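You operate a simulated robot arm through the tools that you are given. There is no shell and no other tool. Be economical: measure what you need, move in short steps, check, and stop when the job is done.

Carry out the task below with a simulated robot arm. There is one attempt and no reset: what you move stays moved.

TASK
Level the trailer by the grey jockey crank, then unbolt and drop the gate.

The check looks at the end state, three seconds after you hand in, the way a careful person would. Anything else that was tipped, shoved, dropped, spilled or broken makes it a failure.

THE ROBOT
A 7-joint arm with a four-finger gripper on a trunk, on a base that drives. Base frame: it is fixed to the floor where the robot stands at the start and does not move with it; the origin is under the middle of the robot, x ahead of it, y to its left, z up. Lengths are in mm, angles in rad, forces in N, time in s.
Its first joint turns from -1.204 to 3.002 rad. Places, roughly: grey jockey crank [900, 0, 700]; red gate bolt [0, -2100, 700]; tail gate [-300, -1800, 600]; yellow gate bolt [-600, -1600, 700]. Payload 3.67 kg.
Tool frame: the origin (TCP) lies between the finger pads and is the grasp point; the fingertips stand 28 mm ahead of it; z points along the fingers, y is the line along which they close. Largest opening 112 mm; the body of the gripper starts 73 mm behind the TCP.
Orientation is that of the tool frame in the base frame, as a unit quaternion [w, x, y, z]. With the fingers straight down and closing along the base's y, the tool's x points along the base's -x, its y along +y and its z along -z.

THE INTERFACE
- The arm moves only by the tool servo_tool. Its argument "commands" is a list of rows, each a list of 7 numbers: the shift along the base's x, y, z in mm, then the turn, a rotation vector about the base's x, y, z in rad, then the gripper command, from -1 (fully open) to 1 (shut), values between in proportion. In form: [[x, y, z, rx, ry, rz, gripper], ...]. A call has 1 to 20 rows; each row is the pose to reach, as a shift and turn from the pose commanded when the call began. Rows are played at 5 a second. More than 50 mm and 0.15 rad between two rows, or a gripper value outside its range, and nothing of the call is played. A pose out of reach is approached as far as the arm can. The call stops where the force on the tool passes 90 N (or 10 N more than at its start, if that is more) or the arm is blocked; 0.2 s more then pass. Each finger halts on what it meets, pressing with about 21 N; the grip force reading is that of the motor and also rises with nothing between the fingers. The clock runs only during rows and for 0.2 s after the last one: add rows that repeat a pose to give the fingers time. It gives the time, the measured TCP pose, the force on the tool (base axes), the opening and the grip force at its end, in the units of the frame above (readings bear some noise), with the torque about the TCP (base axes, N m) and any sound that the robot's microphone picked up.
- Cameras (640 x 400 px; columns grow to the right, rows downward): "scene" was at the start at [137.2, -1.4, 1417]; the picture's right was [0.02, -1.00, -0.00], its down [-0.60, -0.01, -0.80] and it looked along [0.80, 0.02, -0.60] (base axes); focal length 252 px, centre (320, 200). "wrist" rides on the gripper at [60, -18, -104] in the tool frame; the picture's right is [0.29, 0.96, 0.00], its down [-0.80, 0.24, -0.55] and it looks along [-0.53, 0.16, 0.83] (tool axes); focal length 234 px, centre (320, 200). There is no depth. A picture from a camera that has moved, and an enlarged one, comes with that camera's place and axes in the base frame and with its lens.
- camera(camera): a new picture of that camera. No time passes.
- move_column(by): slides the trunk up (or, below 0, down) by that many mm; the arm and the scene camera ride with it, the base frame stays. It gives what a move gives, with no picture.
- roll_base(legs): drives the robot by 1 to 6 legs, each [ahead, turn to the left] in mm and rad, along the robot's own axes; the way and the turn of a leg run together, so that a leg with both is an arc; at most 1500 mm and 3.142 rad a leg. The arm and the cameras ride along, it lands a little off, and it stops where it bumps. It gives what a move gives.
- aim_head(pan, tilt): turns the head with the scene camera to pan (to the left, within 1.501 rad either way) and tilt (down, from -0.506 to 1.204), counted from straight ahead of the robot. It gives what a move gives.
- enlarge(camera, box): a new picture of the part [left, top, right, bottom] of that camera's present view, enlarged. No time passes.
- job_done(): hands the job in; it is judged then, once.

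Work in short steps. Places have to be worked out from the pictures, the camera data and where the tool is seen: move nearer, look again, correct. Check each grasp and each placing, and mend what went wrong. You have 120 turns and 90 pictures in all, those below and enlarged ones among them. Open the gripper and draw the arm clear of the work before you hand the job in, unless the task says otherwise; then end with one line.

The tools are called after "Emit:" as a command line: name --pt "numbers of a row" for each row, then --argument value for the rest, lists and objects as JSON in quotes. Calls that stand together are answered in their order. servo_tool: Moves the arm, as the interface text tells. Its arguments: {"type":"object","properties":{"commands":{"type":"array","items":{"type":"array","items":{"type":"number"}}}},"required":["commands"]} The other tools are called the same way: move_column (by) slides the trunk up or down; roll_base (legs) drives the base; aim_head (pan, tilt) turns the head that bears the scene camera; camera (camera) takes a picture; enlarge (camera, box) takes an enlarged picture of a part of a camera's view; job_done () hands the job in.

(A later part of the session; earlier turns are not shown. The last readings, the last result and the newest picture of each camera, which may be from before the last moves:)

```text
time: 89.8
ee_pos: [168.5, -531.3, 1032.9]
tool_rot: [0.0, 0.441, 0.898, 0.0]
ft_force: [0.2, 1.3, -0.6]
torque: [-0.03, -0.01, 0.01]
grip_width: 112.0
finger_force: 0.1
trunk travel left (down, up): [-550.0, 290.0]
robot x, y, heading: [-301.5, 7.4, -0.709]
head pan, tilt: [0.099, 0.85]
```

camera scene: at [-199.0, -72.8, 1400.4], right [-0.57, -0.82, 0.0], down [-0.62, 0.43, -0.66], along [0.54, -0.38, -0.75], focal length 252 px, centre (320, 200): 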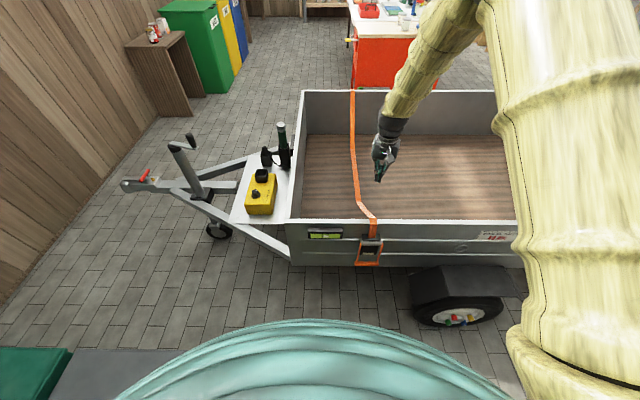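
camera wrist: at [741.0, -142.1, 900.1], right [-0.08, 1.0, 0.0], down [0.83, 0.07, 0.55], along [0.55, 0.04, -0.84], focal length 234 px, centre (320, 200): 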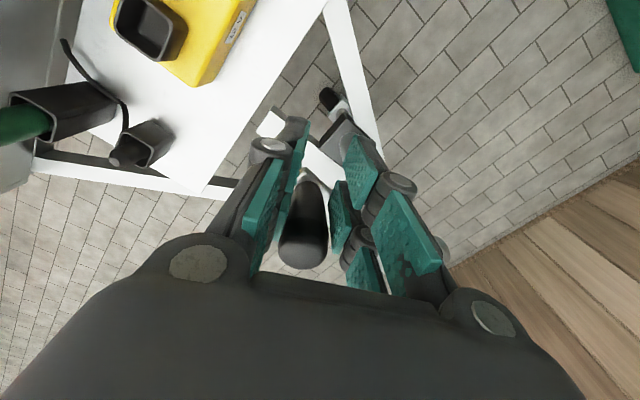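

Now back to the crank stance, with a wrist and scene look.

Emit:
roll_base --legs '[[0, 0.7], [300, 0]]'

Emit:
aim_head --pan 0.0 --tilt 0.65

Emit:
enlarge --camera "scene" --box '[270, 150, 390, 280]'

Emit:
camera --camera "wrist"

```text
time: 93.7
ee_pos: [703.9, -85.9, 1030.3]
tool_rot: [-0.002, 0.097, 0.995, 0.001]
ft_force: [0.6, 0.4, -1.1]
torque: [-0.03, 0.02, -0.01]
grip_width: 112.0
finger_force: 0.0
trunk travel left (down, up): [-550.0, 290.0]
robot x, y, heading: [-6.5, 12.4, 0.009]
head pan, tilt: [0.099, 0.85]
```

```text
time: 94.5
ee_pos: [704.3, -84.9, 1032.0]
tool_rot: [-0.001, 0.096, 0.995, 0.0]
ft_force: [0.1, -0.2, -1.1]
torque: [-0.02, -0.03, -0.02]
grip_width: 112.0
finger_force: 0.1
trunk travel left (down, up): [-550.0, 290.0]
robot x, y, heading: [-7.6, 9.8, 0.007]
head pan, tilt: [0.0, 0.649]
```

```text
3.08 times, centred on (330, 215) of scene
camera zoom: at [129.8, 9.7, 1416.9], right [0.01, -1.0, 0.0], down [-0.61, -0.01, -0.8], along [0.8, 0.01, -0.61], focal length 774 px, centre (289, 154)
```

zoom: 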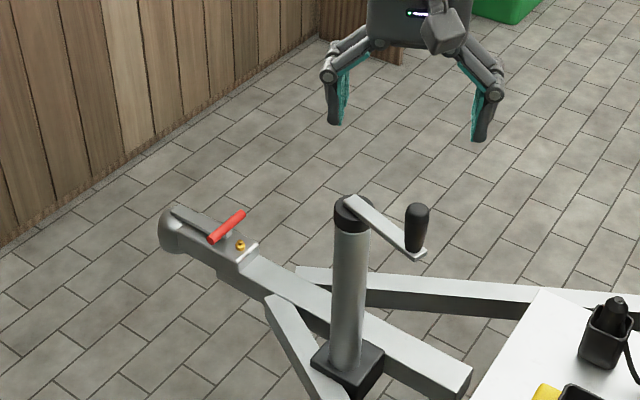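

```text
52 pictures are left
camera wrist: at [641.4, -91.7, 1136.5], right [-0.1, 1.0, 0.0], down [0.83, 0.08, 0.55], along [0.55, 0.05, -0.83], focal length 234 px, centre (320, 200)
```

wrist: 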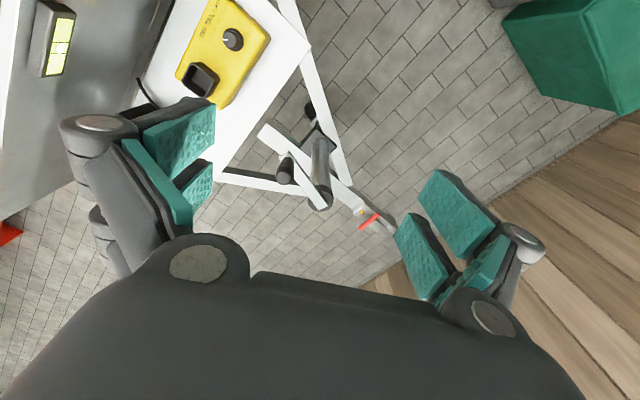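

Knob now at (808,-131,815), crank angle ≈-140°. I move down onto it, stopping first above for safety, then close.

Emit:
servo_tool --pt "25 -11 -35 0 0 0 -1" --pt "50 -22 -70 0 0 0 -1" --pt "75 -33 -105 0 0 0 -1" --pt "104.5 -45.6 -135 0 0 0 -1" --pt "104.5 -45.6 -170 0 0 0 -1" --pt "104.5 -45.6 -205 0 0 0 -1" --pt "104.5 -45.6 -236 0 0 0 -1" --pt "104.5 -45.6 -236 0 0 0 0.3" --pt "104.5 -45.6 -236 0 0 0 1" --pt "104.5 -45.6 -236 0 0 0 1" --pt "104.5 -45.6 -236 0 0 0 1"

Emit:
camera --camera "wrist"

```text
time: 96.8
ee_pos: [807.2, -131.6, 795.4]
tool_rot: [-0.001, 0.096, 0.995, -0.001]
ft_force: [8.6, 6.6, -1.8]
torque: [-0.02, -0.39, 0.15]
grip_width: 27.4
finger_force: 44.7
trunk travel left (down, up): [-550.0, 290.0]
robot x, y, heading: [-11.1, 11.1, 0.011]
head pan, tilt: [0.0, 0.649]
```

```text
51 pictures are left
camera wrist: at [746.1, -137.3, 900.7], right [-0.1, 1.0, 0.0], down [0.83, 0.08, 0.55], along [0.55, 0.06, -0.83], focal length 234 px, centre (320, 200)
```

wrist: 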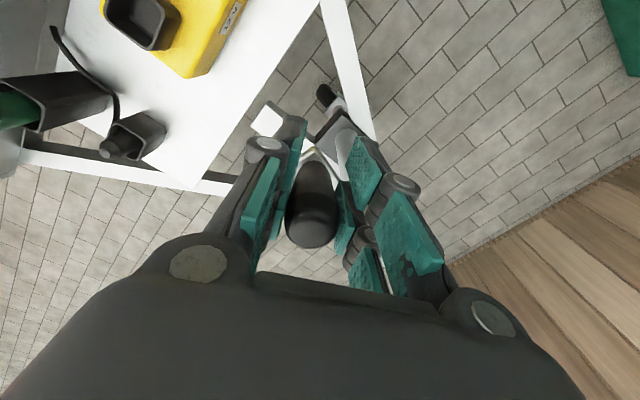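

Gripped. I turn it about 30° more clockwise.

Emit:
servo_tool --pt "-8 11 0 0 0 0 1" --pt "-14.5 22.5 0 0 0 0 1" --pt "-20 35 0 0 0 0 1" --pt "-23.4 48 0 0 0 0 1" --pt "-23.4 48 0 0 0 0 1"

```text
time: 98.0
ee_pos: [783.1, -84.5, 796.6]
tool_rot: [-0.003, 0.097, 0.995, 0.0]
ft_force: [-14.0, -10.3, -5.2]
torque: [0.18, 0.21, -0.73]
grip_width: 27.7
finger_force: 44.8
trunk travel left (down, up): [-550.0, 290.0]
robot x, y, heading: [-7.7, 8.0, 0.007]
head pan, tilt: [0.0, 0.649]
```

Turned. I open and lift clear (waiting for the result before driving).

Emit:
servo_tool --pt "0 0 0 0 0 0 0" --pt "0 0 0 0 0 0 -1" --pt "0 0 0 0 0 0 -1" --pt "0 0 40 0 0 0 -1" --pt "0 0 80 0 0 0 -1" --pt "0 0 120 0 0 0 -1" --pt "-20 10 160 0 0 0 -1" --pt "-40 25 200 0 0 0 -1" --pt "-70 40 235 0 0 0 -1" --pt "-105 55 265 0 0 0 -1" --pt "-140 70 290 0 0 0 -1" --pt "-180 80 310 0 0 0 -1"

```text
time: 100.7
ee_pos: [604.6, -1.6, 1110.3]
tool_rot: [0.0, 0.097, 0.995, 0.0]
ft_force: [0.0, 0.4, -0.1]
torque: [0.0, -0.05, 0.0]
grip_width: 112.0
finger_force: 0.0
trunk travel left (down, up): [-550.0, 290.0]
robot x, y, heading: [-6.0, 9.7, 0.011]
head pan, tilt: [0.0, 0.649]
```

Clear. Back off and read the vial.

Emit:
roll_base --legs '[[-295, 0], [0, -0.72]]'

Emit:
aim_head --pan 0.1 --tilt 0.85

Emit:
enlarge --camera "scene" --box '[295, 218, 355, 248]'

```text
time: 104.5
ee_pos: [161.1, -397.6, 1111.1]
tool_rot: [0.0, 0.432, 0.902, 0.001]
ft_force: [0.6, -0.1, 0.2]
torque: [0.01, -0.03, 0.02]
grip_width: 112.0
finger_force: 0.0
trunk travel left (down, up): [-550.0, 290.0]
robot x, y, heading: [-302.4, 6.8, -0.692]
head pan, tilt: [0.0, 0.649]
```

```text
time: 105.3
ee_pos: [160.6, -398.3, 1109.9]
tool_rot: [-0.001, 0.432, 0.902, -0.001]
ft_force: [0.5, 0.1, 0.0]
torque: [0.03, 0.0, -0.01]
grip_width: 112.3
finger_force: 0.0
trunk travel left (down, up): [-550.0, 290.0]
robot x, y, heading: [-300.5, 5.9, -0.686]
head pan, tilt: [0.099, 0.85]
```

```text
10.67 times, centred on (325, 233) of scene
camera zoom: at [-196.5, -71.2, 1400.4], right [-0.56, -0.83, 0.0], down [-0.62, 0.42, -0.66], along [0.55, -0.37, -0.75], focal length 2683 px, centre (267, -152)
```

zoom: 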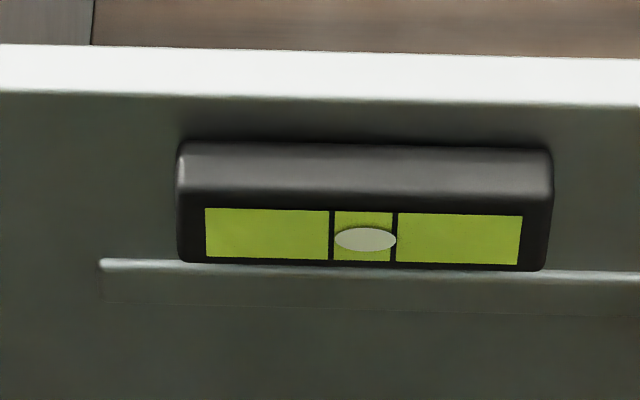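

The bubble is now centred: level. I drive round to the rear-left of the trailer and look at the gate.

Emit:
roll_base --legs '[[0, -1.64], [1240, 0], [0, 0.775], [900, 0], [0, 0.9]]'

Emit:
aim_head --pan 0.7 --tilt 0.6

Emit:
camera --camera "scene"

```text
time: 124.3
ee_pos: [-531.3, -2162.0, 1110.4]
tool_rot: [0.0, 0.374, 0.927, 0.0]
ft_force: [0.5, 0.2, -0.6]
torque: [0.0, -0.01, 0.05]
grip_width: 112.0
finger_force: 0.0
trunk travel left (down, up): [-550.0, 290.0]
robot x, y, heading: [-1039.9, -1816.7, -0.562]
head pan, tilt: [0.099, 0.85]
```

```text
time: 125.3
ee_pos: [-531.4, -2162.2, 1111.5]
tool_rot: [-0.001, 0.373, 0.928, 0.001]
ft_force: [-0.6, 0.3, 0.5]
torque: [-0.02, -0.01, -0.02]
grip_width: 112.2
finger_force: 0.1
trunk travel left (down, up): [-550.0, 290.0]
robot x, y, heading: [-1040.3, -1818.4, -0.559]
head pan, tilt: [0.7, 0.6]
```

```text
49 pictures are left
camera scene: at [-910.4, -1836.2, 1421.3], right [0.14, -0.99, 0.0], down [-0.56, -0.08, -0.82], along [0.82, 0.11, -0.57], focal length 252 px, centre (320, 200)
```

scene: 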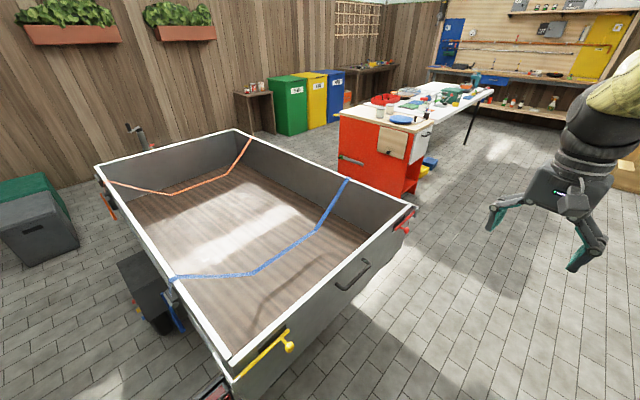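

Clear view of both bolts. I enlarge each.

Emit:
enlarge --camera "scene" --box '[210, 310, 330, 390]'

Emit:
enlarge --camera "scene" --box '[330, 190, 440, 300]'

```text
5.00 times, centred on (270, 350) of scene
camera zoom: at [-910.4, -1836.2, 1421.3], right [0.14, -0.99, 0.0], down [-0.56, -0.08, -0.82], along [0.82, 0.11, -0.57], focal length 1258 px, centre (570, -550)
```

zoom: 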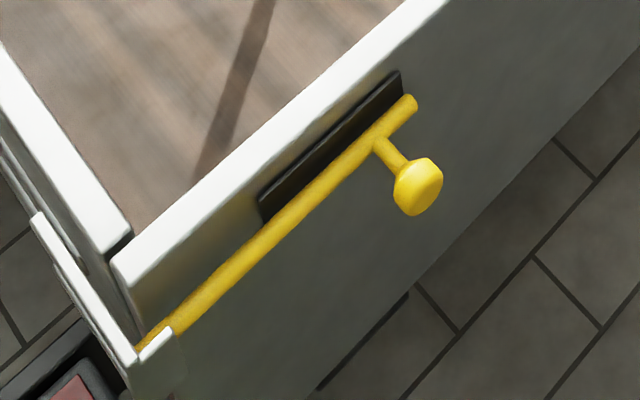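

```text
3.64 times, centred on (385, 245) of scene
camera zoom: at [-910.4, -1836.2, 1421.3], right [0.14, -0.99, 0.0], down [-0.56, -0.08, -0.82], along [0.82, 0.11, -0.57], focal length 915 px, centre (84, 36)
```

zoom: 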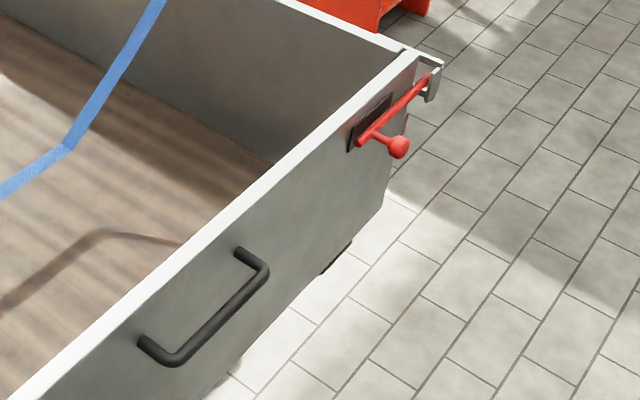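

Both are sliding bolts into corner keepers; they should slide toward the gate's middle. From here I do the yellow one: bring the tool above its knob (≈(-567,-1705)), turned so the fingers close along the gate.

Emit:
servo_tool --pt "-2.6 32.6 -18 0 0 0.1236 -1" --pt "-5.1 65.2 -36 0 0 0.2472 -1" --pt "-7.7 97.8 -54 0 0 0.3708 -1" --pt "-10.3 130.4 -72 0 0 0.4944 -1" --pt "-12.9 163 -90 0 0 0.618 -1" --pt "-15.4 195.6 -108 0 0 0.7416 -1" --pt "-18 228.2 -126 0 0 0.8652 -1" --pt "-20.6 260.8 -144 0 0 0.9888 -1" --pt "-23.1 293.4 -162 0 0 1.1124 -1" --pt "-25.7 326 -180 0 0 1.236 -1" --pt "-28.3 358.6 -198 0 0 1.3596 -1" --pt "-30.8 391.2 -216 0 0 1.4832 -1" --pt "-33.4 423.8 -234 0 0 1.6068 -1" --pt "-36 457 -252 0 0 1.73 -1" --pt "-36 457 -252 0 0 1.73 -1"

Emit:
camera --camera "wrist"

Emit:
enlarge --camera "scene" --box '[210, 250, 370, 390]'

```text
time: 128.0
ee_pos: [-526.4, -1776.4, 964.4]
tool_rot: [0.061, -0.342, 0.937, 0.025]
ft_force: [-0.2, -0.3, -0.1]
torque: [0.02, 0.0, 0.0]
grip_width: 112.0
finger_force: 0.1
trunk travel left (down, up): [-550.0, 290.0]
robot x, y, heading: [-1040.9, -1815.6, -0.559]
head pan, tilt: [0.7, 0.6]
stopped in row 13: the arm was blocked; the commanded pose is now the measured one
```

```text
46 pictures are left
camera wrist: at [-569.6, -1838.4, 1060.1], right [-0.84, 0.55, -0.03], down [0.4, 0.64, 0.66], along [0.38, 0.54, -0.75], focal length 234 px, centre (320, 200)
```

wrist: 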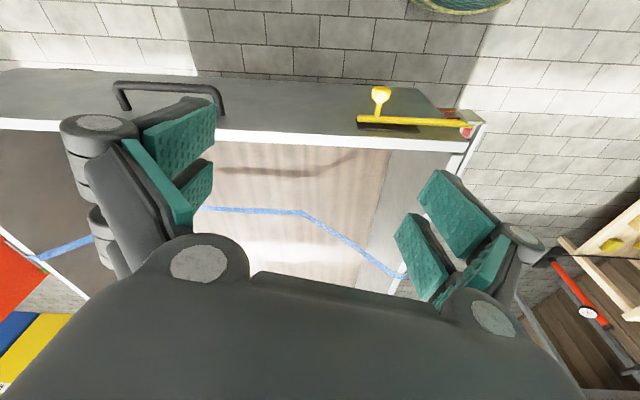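

```text
2.86 times, centred on (290, 320) of scene
camera zoom: at [-909.6, -1837.1, 1421.1], right [0.14, -0.99, 0.0], down [-0.56, -0.08, -0.82], along [0.82, 0.12, -0.57], focal length 719 px, centre (406, -143)
```

zoom: 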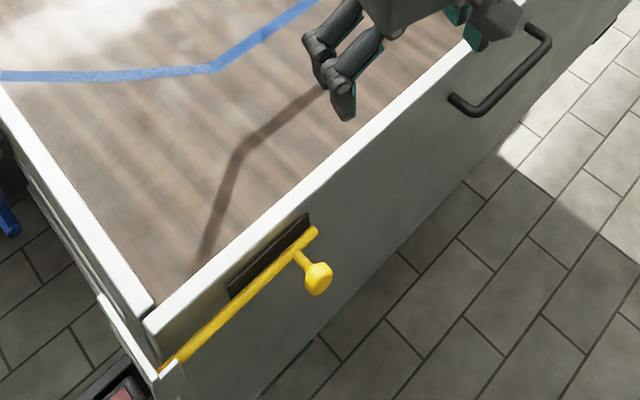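

The wrist ran to its limit; the bolts are better worked from straight behind the gate. I straighten the tool and bring it back to a neutral carry pose first.

Emit:
servo_tool --pt "0 -20 20 -0.045 0.049 0 -1" --pt "0 -40 40 -0.089 0.097 0 -1" --pt "0 -40 40 -0.089 0.097 0 -1"

Emit:
servo_tool --pt "0 -30 10 0 0 -0.125 -1" --pt "0 -60 20 0 0 -0.25 -1" --pt "0 -90 30 0 0 -0.375 -1" --pt "0 -120 40 0 0 -0.5 -1" --pt "0 -150 50 0 0 -0.625 -1" --pt "0 -180 60 0 0 -0.75 -1" --pt "0 -210 70 0 0 -0.875 -1" --pt "0 -240 80 0 0 -1.0 -1" --pt "0 -270 90 0 0 -1.125 -1" --pt "0 -300 100 0 0 -1.25 -1"

```text
time: 128.8
ee_pos: [-529.9, -1815.4, 1005.6]
tool_rot: [-0.002, -0.345, 0.939, 0.001]
ft_force: [0.6, -0.3, 0.0]
torque: [-0.01, 0.01, -0.04]
grip_width: 112.1
finger_force: 0.0
trunk travel left (down, up): [-550.0, 290.0]
robot x, y, heading: [-1039.9, -1820.6, -0.56]
head pan, tilt: [0.7, 0.6]
```

```text
time: 131.0
ee_pos: [-525.6, -2120.0, 1103.5]
tool_rot: [0.0, 0.271, 0.962, 0.001]
ft_force: [-1.1, -0.2, -0.1]
torque: [0.02, 0.02, 0.02]
grip_width: 112.0
finger_force: 0.1
trunk travel left (down, up): [-550.0, 290.0]
robot x, y, heading: [-1041.2, -1817.0, -0.56]
head pan, tilt: [0.7, 0.6]
```

Now drive round behind the gate, passing between the table leg and gate, and face it.

Emit:
roll_base --legs '[[0, -0.406], [283, 0], [0, -0.2], [511, 0], [0, 2.12]]'

Emit:
aim_head --pan 0.0 --tilt 0.6

Emit:
camera --camera "scene"

```text
time: 142.7
ee_pos: [-357.9, -2018.0, 1103.2]
tool_rot: [-0.001, -0.473, 0.881, 0.001]
ft_force: [0.0, 0.7, 0.5]
torque: [-0.03, 0.01, -0.02]
grip_width: 112.0
finger_force: 0.1
trunk travel left (down, up): [-550.0, 290.0]
robot x, y, heading: [-680.3, -2520.2, 0.982]
head pan, tilt: [0.7, 0.6]
```

```text
time: 143.7
ee_pos: [-357.0, -2017.8, 1102.9]
tool_rot: [-0.001, -0.474, 0.88, 0.001]
ft_force: [0.4, 1.0, 0.1]
torque: [0.03, -0.02, 0.04]
grip_width: 111.8
finger_force: 0.0
trunk travel left (down, up): [-550.0, 290.0]
robot x, y, heading: [-676.8, -2523.2, 0.975]
head pan, tilt: [0.0, 0.6]
```

```text
44 pictures are left
camera scene: at [-599.0, -2410.8, 1421.3], right [0.83, -0.56, 0.0], down [-0.32, -0.47, -0.82], along [0.46, 0.68, -0.57], focal length 252 px, centre (320, 200)
```

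scene: 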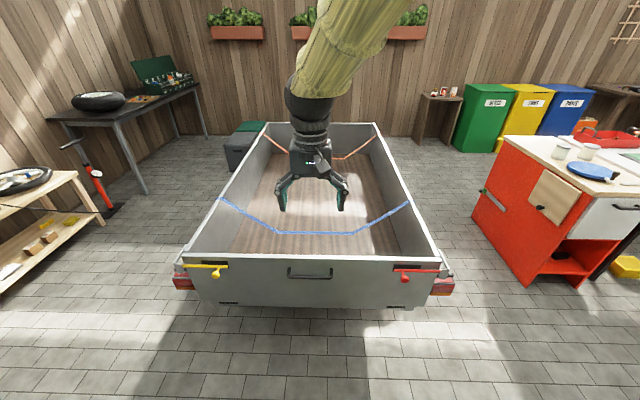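

Ideal view: both bolts visible, tool yaw already nearly along the gate. I enlarge both bolts.

Emit:
enlarge --camera "scene" --box '[165, 245, 265, 310]'

Emit:
enlarge --camera "scene" --box '[370, 250, 470, 315]'

```text
6.15 times, centred on (215, 278) of scene
camera zoom: at [-599.0, -2410.8, 1421.3], right [0.83, -0.56, 0.0], down [-0.32, -0.47, -0.82], along [0.46, 0.68, -0.57], focal length 1548 px, centre (966, -277)
```

zoom: 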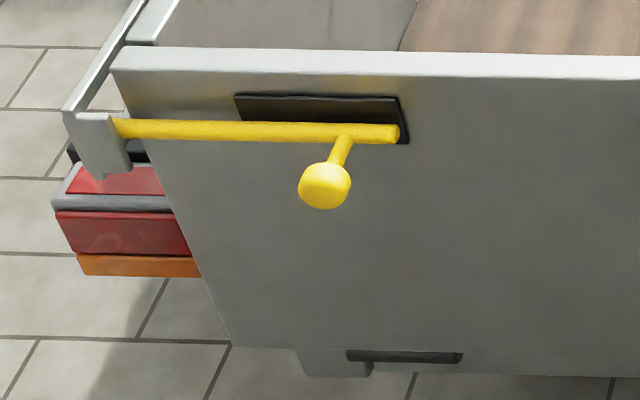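

```text
6.15 times, centred on (420, 282) of scene
camera zoom: at [-599.0, -2410.8, 1421.3], right [0.83, -0.56, 0.0], down [-0.32, -0.47, -0.82], along [0.46, 0.68, -0.57], focal length 1548 px, centre (-295, -308)
```

zoom: 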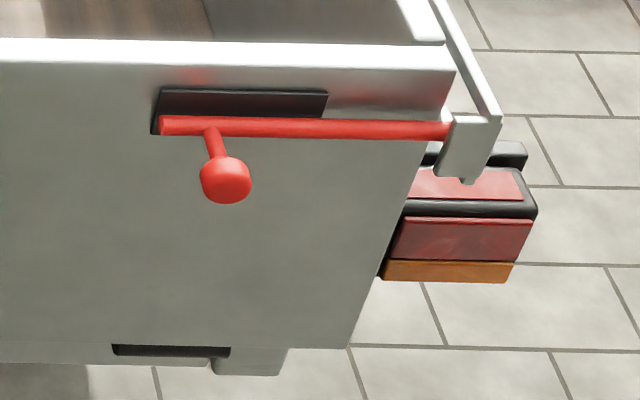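

Triangulated: yellow knob ≈(-578,-1710,683), red ≈(-31,-2106,683). I move to above the yellow knob.

Emit:
servo_tool --pt "-18.4 25.7 -26 0 0 -0.003 -1" --pt "-36.8 51.3 -52 0 0 -0.007 -1" --pt "-55.3 77 -78 0 0 -0.01 -1" --pt "-73.7 102.7 -104 0 0 -0.013 -1" --pt "-92.1 128.3 -130 0 0 -0.017 -1" --pt "-110.5 154 -156 0 0 -0.02 -1" --pt "-128.9 179.7 -182 0 0 -0.023 -1" --pt "-147.3 205.3 -208 0 0 -0.027 -1" --pt "-165.8 231 -234 0 0 -0.03 -1" --pt "-184.2 256.7 -260 0 0 -0.033 -1" --pt "-202.6 282.3 -286 0 0 -0.037 -1" --pt "-221 308 -312 0 0 -0.04 -1" --pt "-221 308 -312 0 0 -0.04 -1"

Emit:
camera --camera "wrist"

Emit:
enlarge --camera "scene" --box '[155, 190, 275, 310]'

```text
time: 145.3
ee_pos: [-432.1, -1844.7, 991.8]
tool_rot: [-0.023, -0.43, 0.901, 0.057]
ft_force: [-0.1, 0.9, -0.3]
torque: [-0.03, -0.01, 0.03]
grip_width: 111.6
finger_force: 0.1
trunk travel left (down, up): [-550.0, 290.0]
robot x, y, heading: [-677.4, -2523.5, 0.975]
head pan, tilt: [0.0, 0.6]
stopped in row 7: the arm was blocked; the commanded pose is now the measured one
```

```text
41 pictures are left
camera wrist: at [-445.4, -1910.8, 1094.7], right [-0.92, 0.37, 0.12], down [0.37, 0.72, 0.59], along [0.13, 0.58, -0.8], focal length 234 px, centre (320, 200)
```

wrist: 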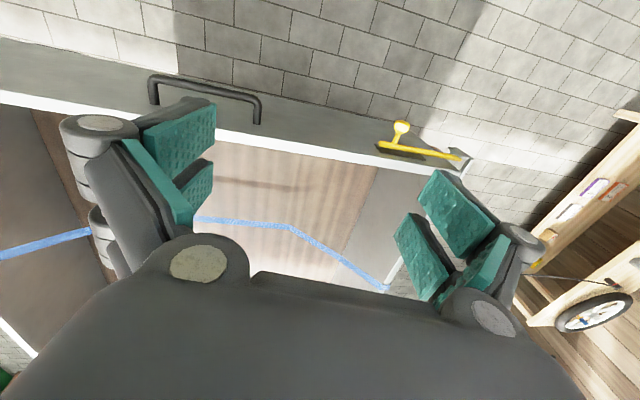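

```text
3.33 times, centred on (215, 250) of scene
camera zoom: at [-598.2, -2409.4, 1421.1], right [0.83, -0.56, 0.0], down [-0.32, -0.47, -0.82], along [0.46, 0.68, -0.57], focal length 838 px, centre (670, 33)
```

zoom: 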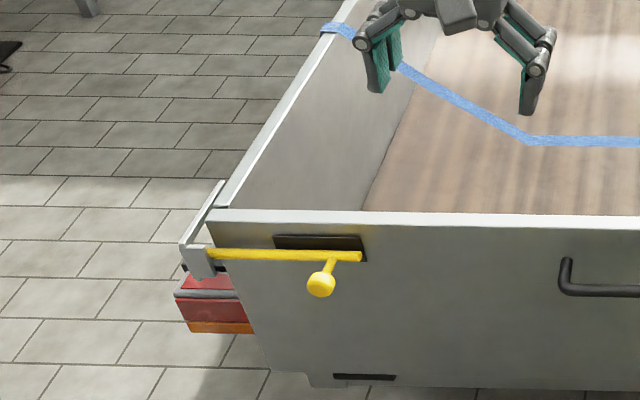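

The arm hits a joint limit when reaching left of straight-ahead. I retract and straighten the tool, then turn the base so the yellow bolt lies straight ahead.

Emit:
servo_tool --pt "10 -30 10 -0.02 -0.022 0 -1" --pt "20 -60 20 -0.04 -0.045 0 -1" --pt "30 -95 30 -0.062 -0.068 0 -1" --pt "40 -130 40 -0.083 -0.0904 0 -1" --pt "50 -155 50 -0.083 -0.0904 0 -1"

Emit:
roll_base --legs '[[0, 0.52]]'

```text
time: 146.5
ee_pos: [-383.5, -2001.8, 1042.8]
tool_rot: [0.0, -0.432, 0.902, 0.001]
ft_force: [-0.2, 0.4, 0.6]
torque: [0.02, 0.04, 0.03]
grip_width: 112.0
finger_force: 0.0
trunk travel left (down, up): [-550.0, 290.0]
robot x, y, heading: [-674.5, -2522.2, 0.98]
head pan, tilt: [0.0, 0.6]
```

```text
time: 148.3
ee_pos: [-685.3, -1925.3, 1042.4]
tool_rot: [0.001, -0.649, 0.761, 0.002]
ft_force: [-0.7, -0.5, 0.7]
torque: [-0.02, -0.02, 0.04]
grip_width: 111.9
finger_force: 0.0
trunk travel left (down, up): [-550.0, 290.0]
robot x, y, heading: [-678.3, -2517.6, 1.498]
head pan, tilt: [0.0, 0.6]
```

Now move above the yellow knob with the yaw correction.

Emit:
servo_tool --pt "11.9 23.9 -26.9 0 0 -0.052 -1" --pt "23.8 47.8 -53.8 0 0 -0.104 -1" --pt "35.7 71.7 -80.7 0 0 -0.157 -1" --pt "47.6 95.6 -107.6 0 0 -0.209 -1" --pt "59.4 119.4 -134.4 0 0 -0.261 -1" --pt "71.3 143.3 -161.3 0 0 -0.313 -1" --pt "83.2 167.2 -188.2 0 0 -0.366 -1" --pt "95.1 191.1 -215.1 0 0 -0.418 -1" --pt "107 215 -242 0 0 -0.47 -1" --pt "107 215 -242 0 0 -0.47 -1"

Emit:
camera --camera "wrist"

Emit:
camera --camera "scene"

```text
time: 150.5
ee_pos: [-578.4, -1708.9, 799.7]
tool_rot: [0.001, -0.454, 0.891, 0.001]
ft_force: [0.1, -0.2, 0.1]
torque: [0.03, 0.01, -0.03]
grip_width: 111.9
finger_force: 0.1
trunk travel left (down, up): [-550.0, 290.0]
robot x, y, heading: [-674.3, -2521.3, 1.501]
head pan, tilt: [0.0, 0.6]
```

```text
39 pictures are left
camera wrist: at [-598.0, -1768.5, 905.2], right [-0.94, 0.33, 0.0], down [0.27, 0.79, 0.56], along [0.18, 0.52, -0.83], focal length 234 px, centre (320, 200)
```

wrist: 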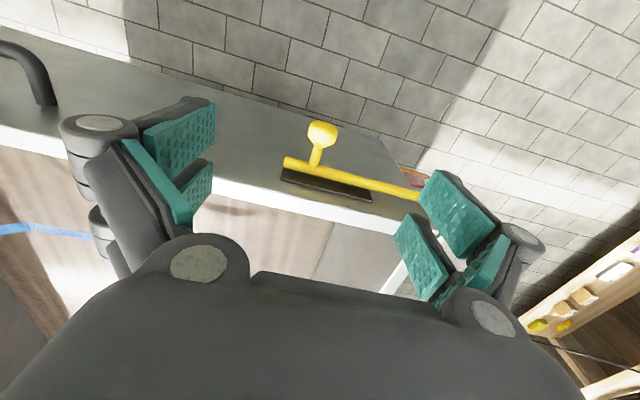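

```text
38 pictures are left
camera scene: at [-666.6, -2387.9, 1421.4], right [1.0, -0.07, 0.0], down [-0.04, -0.56, -0.83], along [0.06, 0.82, -0.56], focal length 252 px, centre (320, 200)
```

scene: 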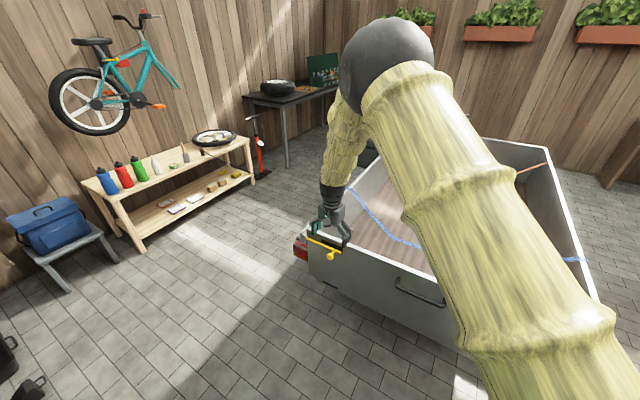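

The estimate holds: knob at about (-577,-1704,684). I descend with open fingers and close on it.

Emit:
servo_tool --pt "1 3 -40 0 0 0 -1" --pt "1.5 5 -80 0 0 0 -1" --pt "1.5 5 -115 0 0 0 -1" --pt "1.5 5 -115 0 0 0 0.2" --pt "1.5 5 -115 0 0 0 1" --pt "1.5 5 -115 0 0 0 1" --pt "1.5 5 -115 0 0 0 1"

Emit:
camera --camera "wrist"

```text
time: 152.1
ee_pos: [-575.0, -1704.1, 682.9]
tool_rot: [0.0, -0.454, 0.891, 0.0]
ft_force: [0.7, 1.2, -4.3]
torque: [0.15, -0.07, 0.01]
grip_width: 25.6
finger_force: 45.3
trunk travel left (down, up): [-550.0, 290.0]
robot x, y, heading: [-677.7, -2524.0, 1.499]
head pan, tilt: [0.0, 0.6]
```

```text
37 pictures are left
camera wrist: at [-595.1, -1763.3, 788.3], right [-0.94, 0.33, 0.0], down [0.27, 0.79, 0.55], along [0.18, 0.52, -0.83], focal length 234 px, centre (320, 200)
```

wrist: 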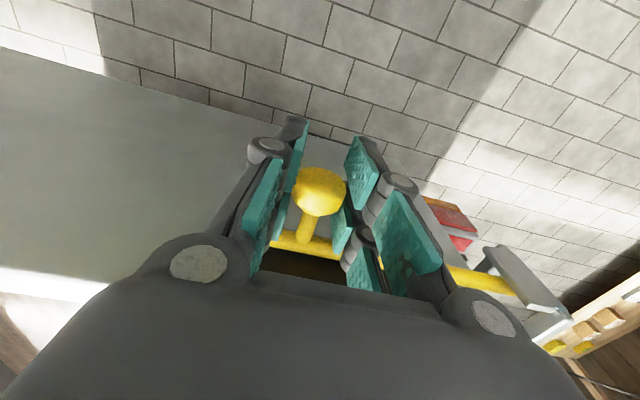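

The knob is held. I slide the bolt toward the gate's middle in 10 mm steps.

Emit:
servo_tool --pt "8.1 -5.9 0 0 0 0 1" --pt "16.2 -11.7 0 0 0 0 1" --pt "24.3 -17.6 0 0 0 0 1" --pt "32.4 -23.4 0 0 0 0 1" --pt "40.5 -29.3 0 0 0 0 1" --pt "48.7 -35.1 0 0 0 0 1" --pt "48.7 -35.1 0 0 0 0 1"

Emit:
camera --camera "wrist"

Emit:
enlarge --camera "scene" --box '[280, 190, 400, 290]'

```text
time: 153.6
ee_pos: [-541.9, -1728.8, 684.1]
tool_rot: [-0.002, -0.459, 0.888, 0.01]
ft_force: [-30.0, 30.3, -26.8]
torque: [0.15, -0.03, 0.2]
grip_width: 25.6
finger_force: 45.0
trunk travel left (down, up): [-550.0, 290.0]
robot x, y, heading: [-679.2, -2520.9, 1.508]
head pan, tilt: [0.0, 0.6]
stopped in row 7: the force on the tool passed its limit at 94 N (the readings are from after the stop); the commanded pose is now the measured one
```

```text
36 pictures are left
camera wrist: at [-559.7, -1789.9, 787.8], right [-0.95, 0.32, 0.02], down [0.27, 0.78, 0.56], along [0.17, 0.54, -0.83], focal length 234 px, centre (320, 200)
```

wrist: 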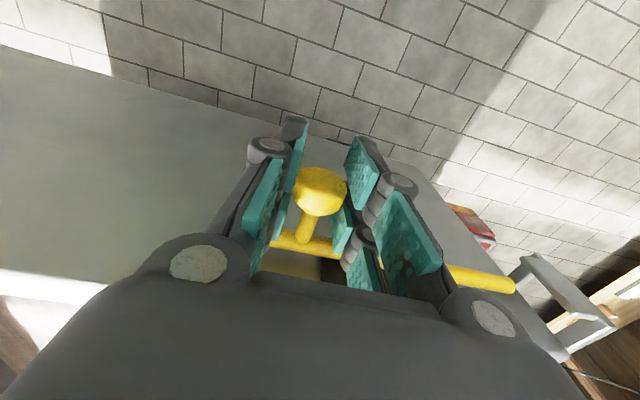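

```text
4.00 times, centred on (340, 240) of scene
camera zoom: at [-667.0, -2382.4, 1420.3], right [1.0, -0.06, 0.0], down [-0.04, -0.57, -0.82], along [0.05, 0.82, -0.57], focal length 1006 px, centre (240, 40)
```

zoom: 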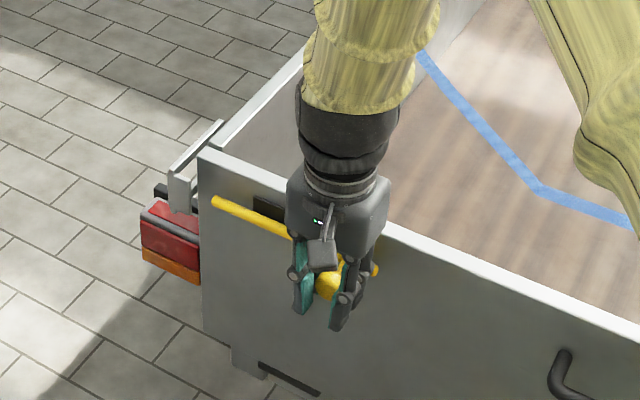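

The bolt came ~41 mm to its stop and clear of the keeper. I ease, open and lift off, then check it stays out.

Emit:
servo_tool --pt "-2 1.5 0 0 0 0 1" --pt "-2 1.5 0 0 0 0 0.3" --pt "-2 1.5 0 0 0 0 -1" --pt "-2 1.5 0 0 0 0 -1" --pt "-2 1.5 0 0 0 0 -1" --pt "-2 1.5 40 0 0 0 -1" --pt "-2 1.5 80 0 0 0 -1" --pt "-2 1.5 120 0 0 0 -1" --pt "-15 -30 150 0 0 0 -1" --pt "-30 -65 180 0 0 0 -1" --pt "-50 -100 210 0 0 0 -1" --pt "-70 -135 240 0 0 0 -1" --pt "-90 -170 265 0 0 0 -1"

Emit:
enlarge --camera "scene" --box '[280, 190, 400, 290]'

```text
refused: row 11 steps farther than a row can; nothing moved
```

```text
4.00 times, centred on (340, 240) of scene
camera zoom: at [-667.0, -2382.4, 1420.3], right [1.0, -0.06, 0.0], down [-0.04, -0.57, -0.82], along [0.05, 0.82, -0.57], focal length 1006 px, centre (240, 40)
```

zoom: 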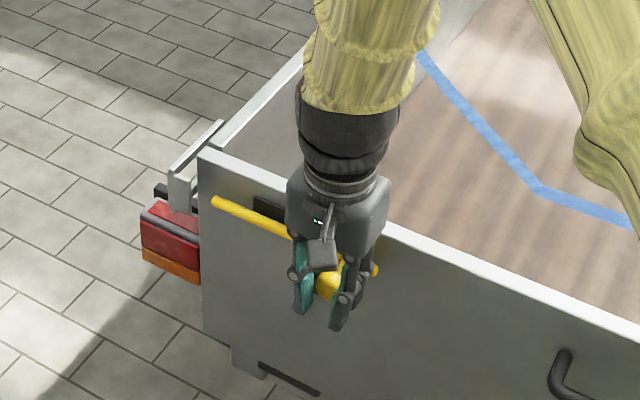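

A row was over the step limit; I resend with smaller steps.

Emit:
servo_tool --pt "-2 1.5 0 0 0 0 1" --pt "-2 1.5 0 0 0 0 0.3" --pt "-2 1.5 0 0 0 0 -1" --pt "-2 1.5 0 0 0 0 -1" --pt "-2 1.5 0 0 0 0 -1" --pt "-2 1.5 40 0 0 0 -1" --pt "-2 1.5 80 0 0 0 -1" --pt "-2 1.5 120 0 0 0 -1" --pt "-12 -22 150 0 0 0 -1" --pt "-25 -50 180 0 0 0 -1" --pt "-40 -80 205 0 0 0 -1" --pt "-55 -110 230 0 0 0 -1" --pt "-70 -140 255 0 0 0 -1" --pt "-85 -170 280 0 0 0 -1"

Emit:
enlarge --camera "scene" --box '[280, 190, 400, 290]'

```text
time: 156.6
ee_pos: [-620.2, -1905.1, 969.0]
tool_rot: [-0.001, -0.459, 0.889, 0.008]
ft_force: [-0.2, 0.0, 0.4]
torque: [0.03, 0.04, 0.0]
grip_width: 112.0
finger_force: 0.1
trunk travel left (down, up): [-550.0, 290.0]
robot x, y, heading: [-675.3, -2522.0, 1.503]
head pan, tilt: [0.0, 0.6]
```

```text
4.00 times, centred on (340, 240) of scene
camera zoom: at [-667.9, -2388.5, 1421.5], right [1.0, -0.07, 0.0], down [-0.04, -0.56, -0.83], along [0.05, 0.82, -0.56], focal length 1006 px, centre (240, 40)
```

zoom: 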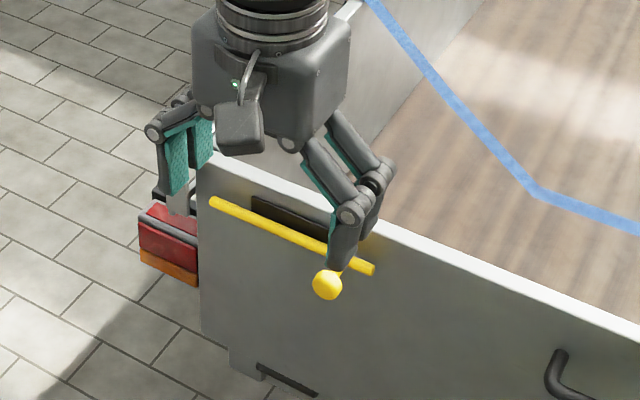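

The yellow bolt stays out. I shift the base toward the red side and face the gate there.

Emit:
roll_base --legs '[[0, -2.13], [220, 0], [0, 1.57]]'

Emit:
camera --camera "scene"

```text
time: 166.9
ee_pos: [-104.7, -2160.7, 967.8]
tool_rot: [0.002, -0.179, 0.984, 0.008]
ft_force: [0.4, -0.2, 0.0]
torque: [-0.05, -0.02, -0.02]
grip_width: 112.0
finger_force: 0.0
trunk travel left (down, up): [-550.0, 290.0]
robot x, y, heading: [-494.2, -2642.9, 0.919]
head pan, tilt: [0.0, 0.6]
```

```text
32 pictures are left
camera scene: at [-411.1, -2536.3, 1421.3], right [0.79, -0.61, 0.0], down [-0.35, -0.45, -0.82], along [0.5, 0.65, -0.57], focal length 252 px, centre (320, 200)
```

scene: 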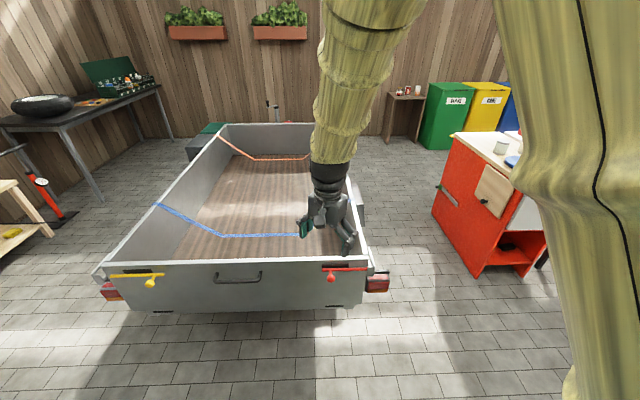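

Red knob confirmed near (-32,-2102). I move above it, aligning the yaw.

Emit:
servo_tool --pt "12 10 -28 0 0 0.0975 -1" --pt "24 19 -56 0 0 0.195 -1" --pt "36 29 -84 0 0 0.2925 -1" --pt "49 39 -112 0 0 0.39 -1" --pt "61 48 -140 0 0 0.4875 -1" --pt "73 58 -168 0 0 0.585 -1" --pt "73 58 -168 0 0 0.585 -1"

Emit:
camera --camera "wrist"

```text
time: 168.5
ee_pos: [-33.0, -2100.7, 799.8]
tool_rot: [0.0, -0.456, 0.89, 0.008]
ft_force: [-0.2, 0.4, 0.7]
torque: [-0.02, -0.05, 0.03]
grip_width: 112.0
finger_force: 0.0
trunk travel left (down, up): [-550.0, 290.0]
robot x, y, heading: [-499.1, -2643.8, 0.913]
head pan, tilt: [0.0, 0.6]
```

```text
31 pictures are left
camera wrist: at [-52.3, -2160.9, 904.5], right [-0.95, 0.33, 0.01], down [0.27, 0.78, 0.56], along [0.17, 0.54, -0.83], focal length 234 px, centre (320, 200)
```

wrist: 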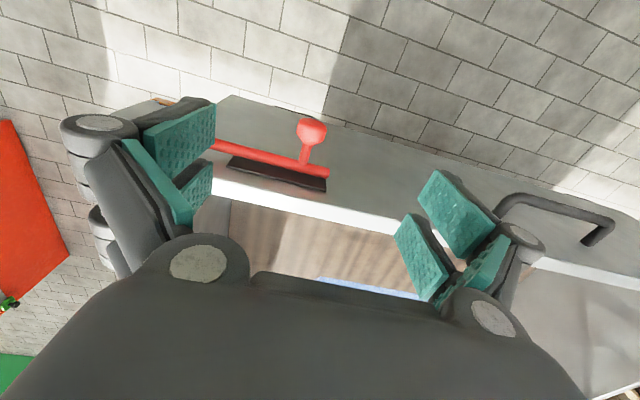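

Knob at about (-25,-2096,684). Descend and close.

Emit:
servo_tool --pt "4 2 -40 0 0 0 -1" --pt "8 5 -80 0 0 0 -1" --pt "8 5 -115 0 0 0 -1" --pt "8 5 -115 0 0 0 0.2" --pt "8 5 -115 0 0 0 1" --pt "8 5 -115 0 0 0 1" --pt "8 5 -115 0 0 0 1"

Emit:
camera --camera "wrist"

```text
time: 170.1
ee_pos: [-23.2, -2096.3, 682.3]
tool_rot: [-0.001, -0.455, 0.89, 0.008]
ft_force: [0.5, 3.1, -5.3]
torque: [0.26, -0.16, 0.01]
grip_width: 22.6
finger_force: 44.8
trunk travel left (down, up): [-550.0, 290.0]
robot x, y, heading: [-493.7, -2642.6, 0.913]
head pan, tilt: [0.0, 0.6]
```

```text
30 pictures are left
camera wrist: at [-43.0, -2155.5, 787.1], right [-0.95, 0.33, 0.01], down [0.28, 0.78, 0.56], along [0.17, 0.53, -0.83], focal length 234 px, centre (320, 200)
```

wrist: 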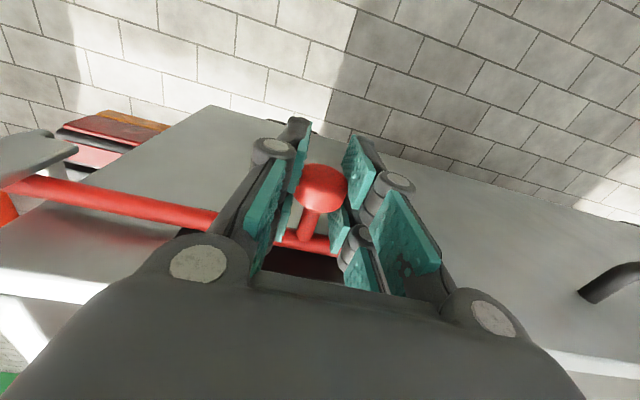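

Held. I slide the red bolt ~41 mm toward the middle.

Emit:
servo_tool --pt "-8.1 5.9 0 0 0 0 1" --pt "-16.2 11.7 0 0 0 0 1" --pt "-24.3 17.6 0 0 0 0 1" --pt "-32.4 23.4 0 0 0 0 1" --pt "-34 24.5 0 0 0 0 1"

Emit:
camera --camera "scene"

Emit:
camera --camera "wrist"

```text
time: 171.3
ee_pos: [-56.6, -2073.4, 683.1]
tool_rot: [-0.001, -0.456, 0.89, 0.007]
ft_force: [6.2, 7.0, -24.6]
torque: [0.53, -0.18, -0.07]
grip_width: 22.9
finger_force: 45.5
trunk travel left (down, up): [-550.0, 290.0]
robot x, y, heading: [-493.9, -2642.9, 0.919]
head pan, tilt: [0.0, 0.6]
```

```text
29 pictures are left
camera scene: at [-409.3, -2534.4, 1420.8], right [0.79, -0.61, 0.0], down [-0.35, -0.45, -0.82], along [0.5, 0.65, -0.57], focal length 252 px, centre (320, 200)
```

scene: 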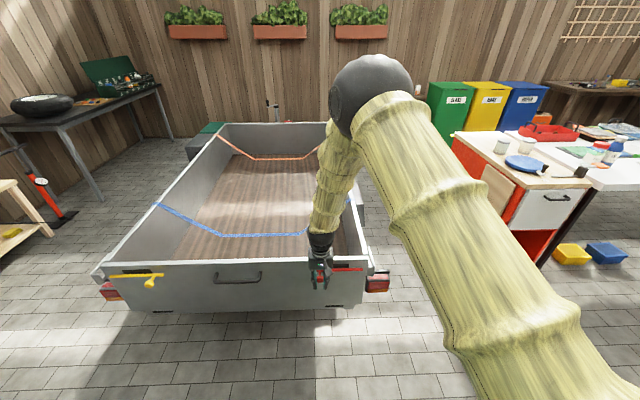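

```text
28 pictures are left
camera wrist: at [-75.2, -2133.3, 787.1], right [-0.94, 0.33, 0.01], down [0.28, 0.78, 0.56], along [0.17, 0.53, -0.83], focal length 234 px, centre (320, 200)
```

wrist: 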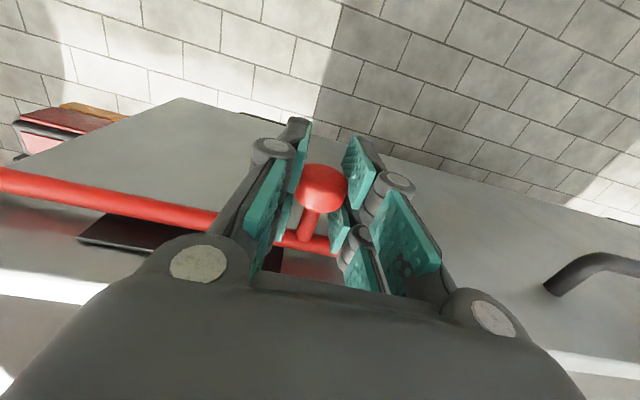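

The red bolt is out 41 mm. I open the fingers in place and see whether the gate stands by itself.

Emit:
servo_tool --pt "0 0 0 0 0 0 0.5" --pt "0 0 0 0 0 0 0" --pt "0 0 0 0 0 0 -1" --pt "0 0 0 0 0 0 -1"

Emit:
camera --camera "wrist"

```text
time: 172.3
ee_pos: [-56.1, -2073.4, 684.9]
tool_rot: [0.001, -0.456, 0.89, 0.008]
ft_force: [-0.5, 0.8, 0.1]
torque: [0.02, -0.02, -0.02]
grip_width: 112.0
finger_force: 0.1
trunk travel left (down, up): [-550.0, 290.0]
robot x, y, heading: [-492.1, -2642.9, 0.918]
head pan, tilt: [0.0, 0.6]
```

```text
27 pictures are left
camera wrist: at [-76.0, -2134.0, 789.1], right [-0.95, 0.33, 0.01], down [0.28, 0.78, 0.56], along [0.17, 0.53, -0.83], focal length 234 px, centre (320, 200)
```

wrist: 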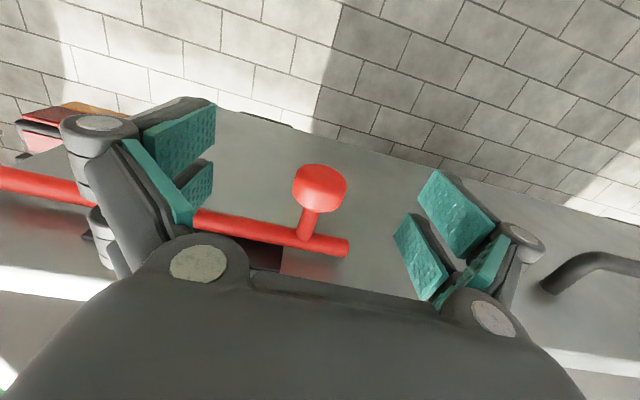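

The gate stands by itself. I lift clear and go over to the inner side of the gate, fingers shut, to push it outward from inside.

Emit:
servo_tool --pt "0 0 40 0 0 0 -1" --pt "0 0 80 0 0 0 -1" --pt "0 0 120 0 0 0 -1" --pt "0 0 155 0 0 0 -1" --pt "0 0 180 0 0 0 0" --pt "8 37 180 0 0 0 1" --pt "16 74 180 0 0 0 1" --pt "24 111 180 0 0 0 1" --pt "33 148 180 0 0 0 1" --pt "33 148 180 0 0 0 1"

Emit:
camera --camera "wrist"

Emit:
camera --camera "scene"

```text
time: 174.5
ee_pos: [-23.4, -1925.8, 865.0]
tool_rot: [0.0, -0.456, 0.89, 0.007]
ft_force: [0.9, 0.0, 0.4]
torque: [0.01, 0.0, -0.02]
grip_width: 0.0
finger_force: 20.8
trunk travel left (down, up): [-550.0, 290.0]
robot x, y, heading: [-495.9, -2644.2, 0.911]
head pan, tilt: [0.0, 0.6]
```

```text
26 pictures are left
camera wrist: at [-42.5, -1985.7, 969.5], right [-0.95, 0.33, 0.01], down [0.28, 0.78, 0.56], along [0.17, 0.53, -0.83], focal length 234 px, centre (320, 200)
```

wrist: 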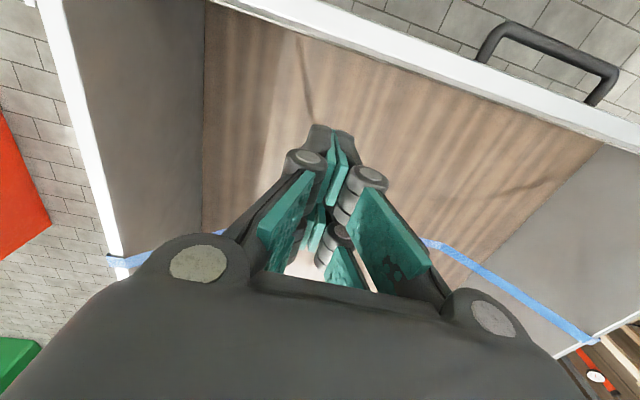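

```text
25 pictures are left
camera scene: at [-411.1, -2537.0, 1421.4], right [0.79, -0.61, 0.0], down [-0.35, -0.45, -0.83], along [0.5, 0.65, -0.56], focal length 252 px, centre (320, 200)
```

scene: 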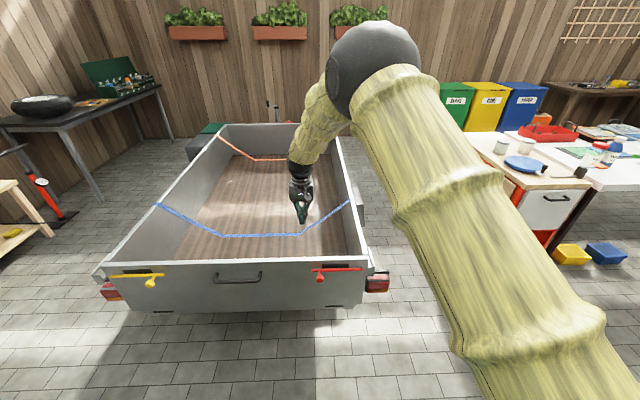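

The tool is just inside, gate about 60 mm outward. I lower so the tips overlap the gate by ~40 mm.

Emit:
servo_tool --pt "0 0 -40 0 0 0 1" --pt "0 0 -80 0 0 0 1" --pt "0 0 -120 0 0 0 1" --pt "0 0 -170 0 0 0 1" --pt "0 0 -170 0 0 0 1"

Emit:
camera --camera "wrist"

```text
time: 175.7
ee_pos: [-25.5, -1923.3, 699.4]
tool_rot: [-0.001, -0.455, 0.891, 0.008]
ft_force: [0.3, -0.1, 0.4]
torque: [0.03, -0.03, 0.0]
grip_width: 0.1
finger_force: 21.0
trunk travel left (down, up): [-550.0, 290.0]
robot x, y, heading: [-495.8, -2645.4, 0.916]
head pan, tilt: [0.0, 0.6]
```

```text
24 pictures are left
camera wrist: at [-45.5, -1984.4, 803.2], right [-0.95, 0.33, 0.01], down [0.28, 0.78, 0.56], along [0.17, 0.54, -0.83], focal length 234 px, centre (320, 200)
```

wrist: 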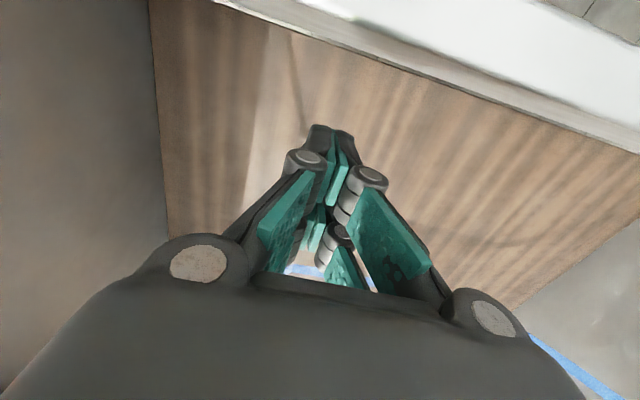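

Now I push outward in small steps.

Emit:
servo_tool --pt "-5.9 -8.1 0 0 0 0 1" --pt "-11.7 -16.2 0 0 0 0 1" --pt "-17.6 -24.3 0 0 0 0 1" --pt "-23.4 -32.4 0 0 0 0 1" --pt "-29.3 -40.6 0 0 0 0 1" --pt "-35.1 -48.7 0 0 0 0 1" --pt "-41 -56.8 0 0 0 0 1" --pt "-46.8 -64.9 0 0 0 0 1" --pt "-52.7 -73 0 0 0 0 1" --pt "-58.5 -81.1 0 0 0 0 1"

Emit:
camera --camera "scene"

```text
time: 177.9
ee_pos: [-84.3, -2007.7, 695.0]
tool_rot: [0.0, -0.455, 0.89, 0.007]
ft_force: [-0.1, -0.1, -0.7]
torque: [0.01, -0.01, -0.01]
grip_width: 0.0
finger_force: 21.0
trunk travel left (down, up): [-550.0, 290.0]
robot x, y, heading: [-495.4, -2643.9, 0.913]
head pan, tilt: [0.0, 0.6]
```

```text
23 pictures are left
camera scene: at [-411.1, -2536.4, 1421.3], right [0.79, -0.61, 0.0], down [-0.35, -0.45, -0.83], along [0.5, 0.65, -0.57], focal length 252 px, centre (320, 200)
```

scene: 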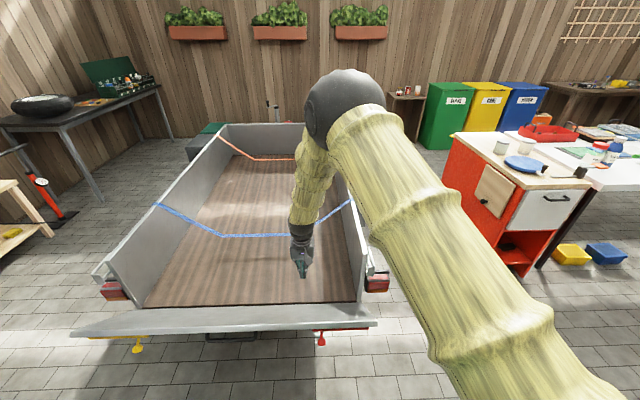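

The gate went over. I lift the arm and see where it settles.

Emit:
servo_tool --pt "0 0 45 0 0 0 1" --pt "0 0 90 0 0 0 0" --pt "0 0 135 0 0 0 -1" --pt "0 0 180 0 0 0 -1" --pt "0 0 225 0 0 0 -1" --pt "-10 -15 260 0 0 0 -1" --pt "-25 -35 290 0 0 0 -1" --pt "-40 -55 310 0 0 0 -1"

Emit:
camera --camera "scene"

```text
time: 179.7
ee_pos: [-124.4, -2065.4, 1007.8]
tool_rot: [0.0, -0.455, 0.891, 0.008]
ft_force: [-0.3, 0.2, 0.4]
torque: [0.01, -0.03, 0.02]
grip_width: 112.1
finger_force: 0.1
trunk travel left (down, up): [-550.0, 290.0]
robot x, y, heading: [-494.0, -2643.7, 0.913]
head pan, tilt: [0.0, 0.6]
```

```text
22 pictures are left
camera scene: at [-411.8, -2537.5, 1421.4], right [0.79, -0.61, 0.0], down [-0.34, -0.45, -0.83], along [0.5, 0.65, -0.56], focal length 252 px, centre (320, 200)
```

scene: 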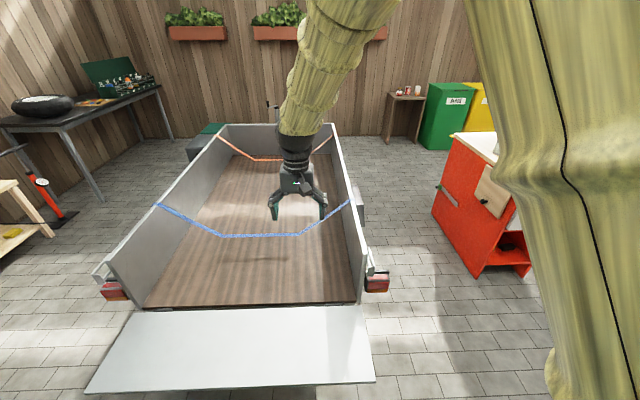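

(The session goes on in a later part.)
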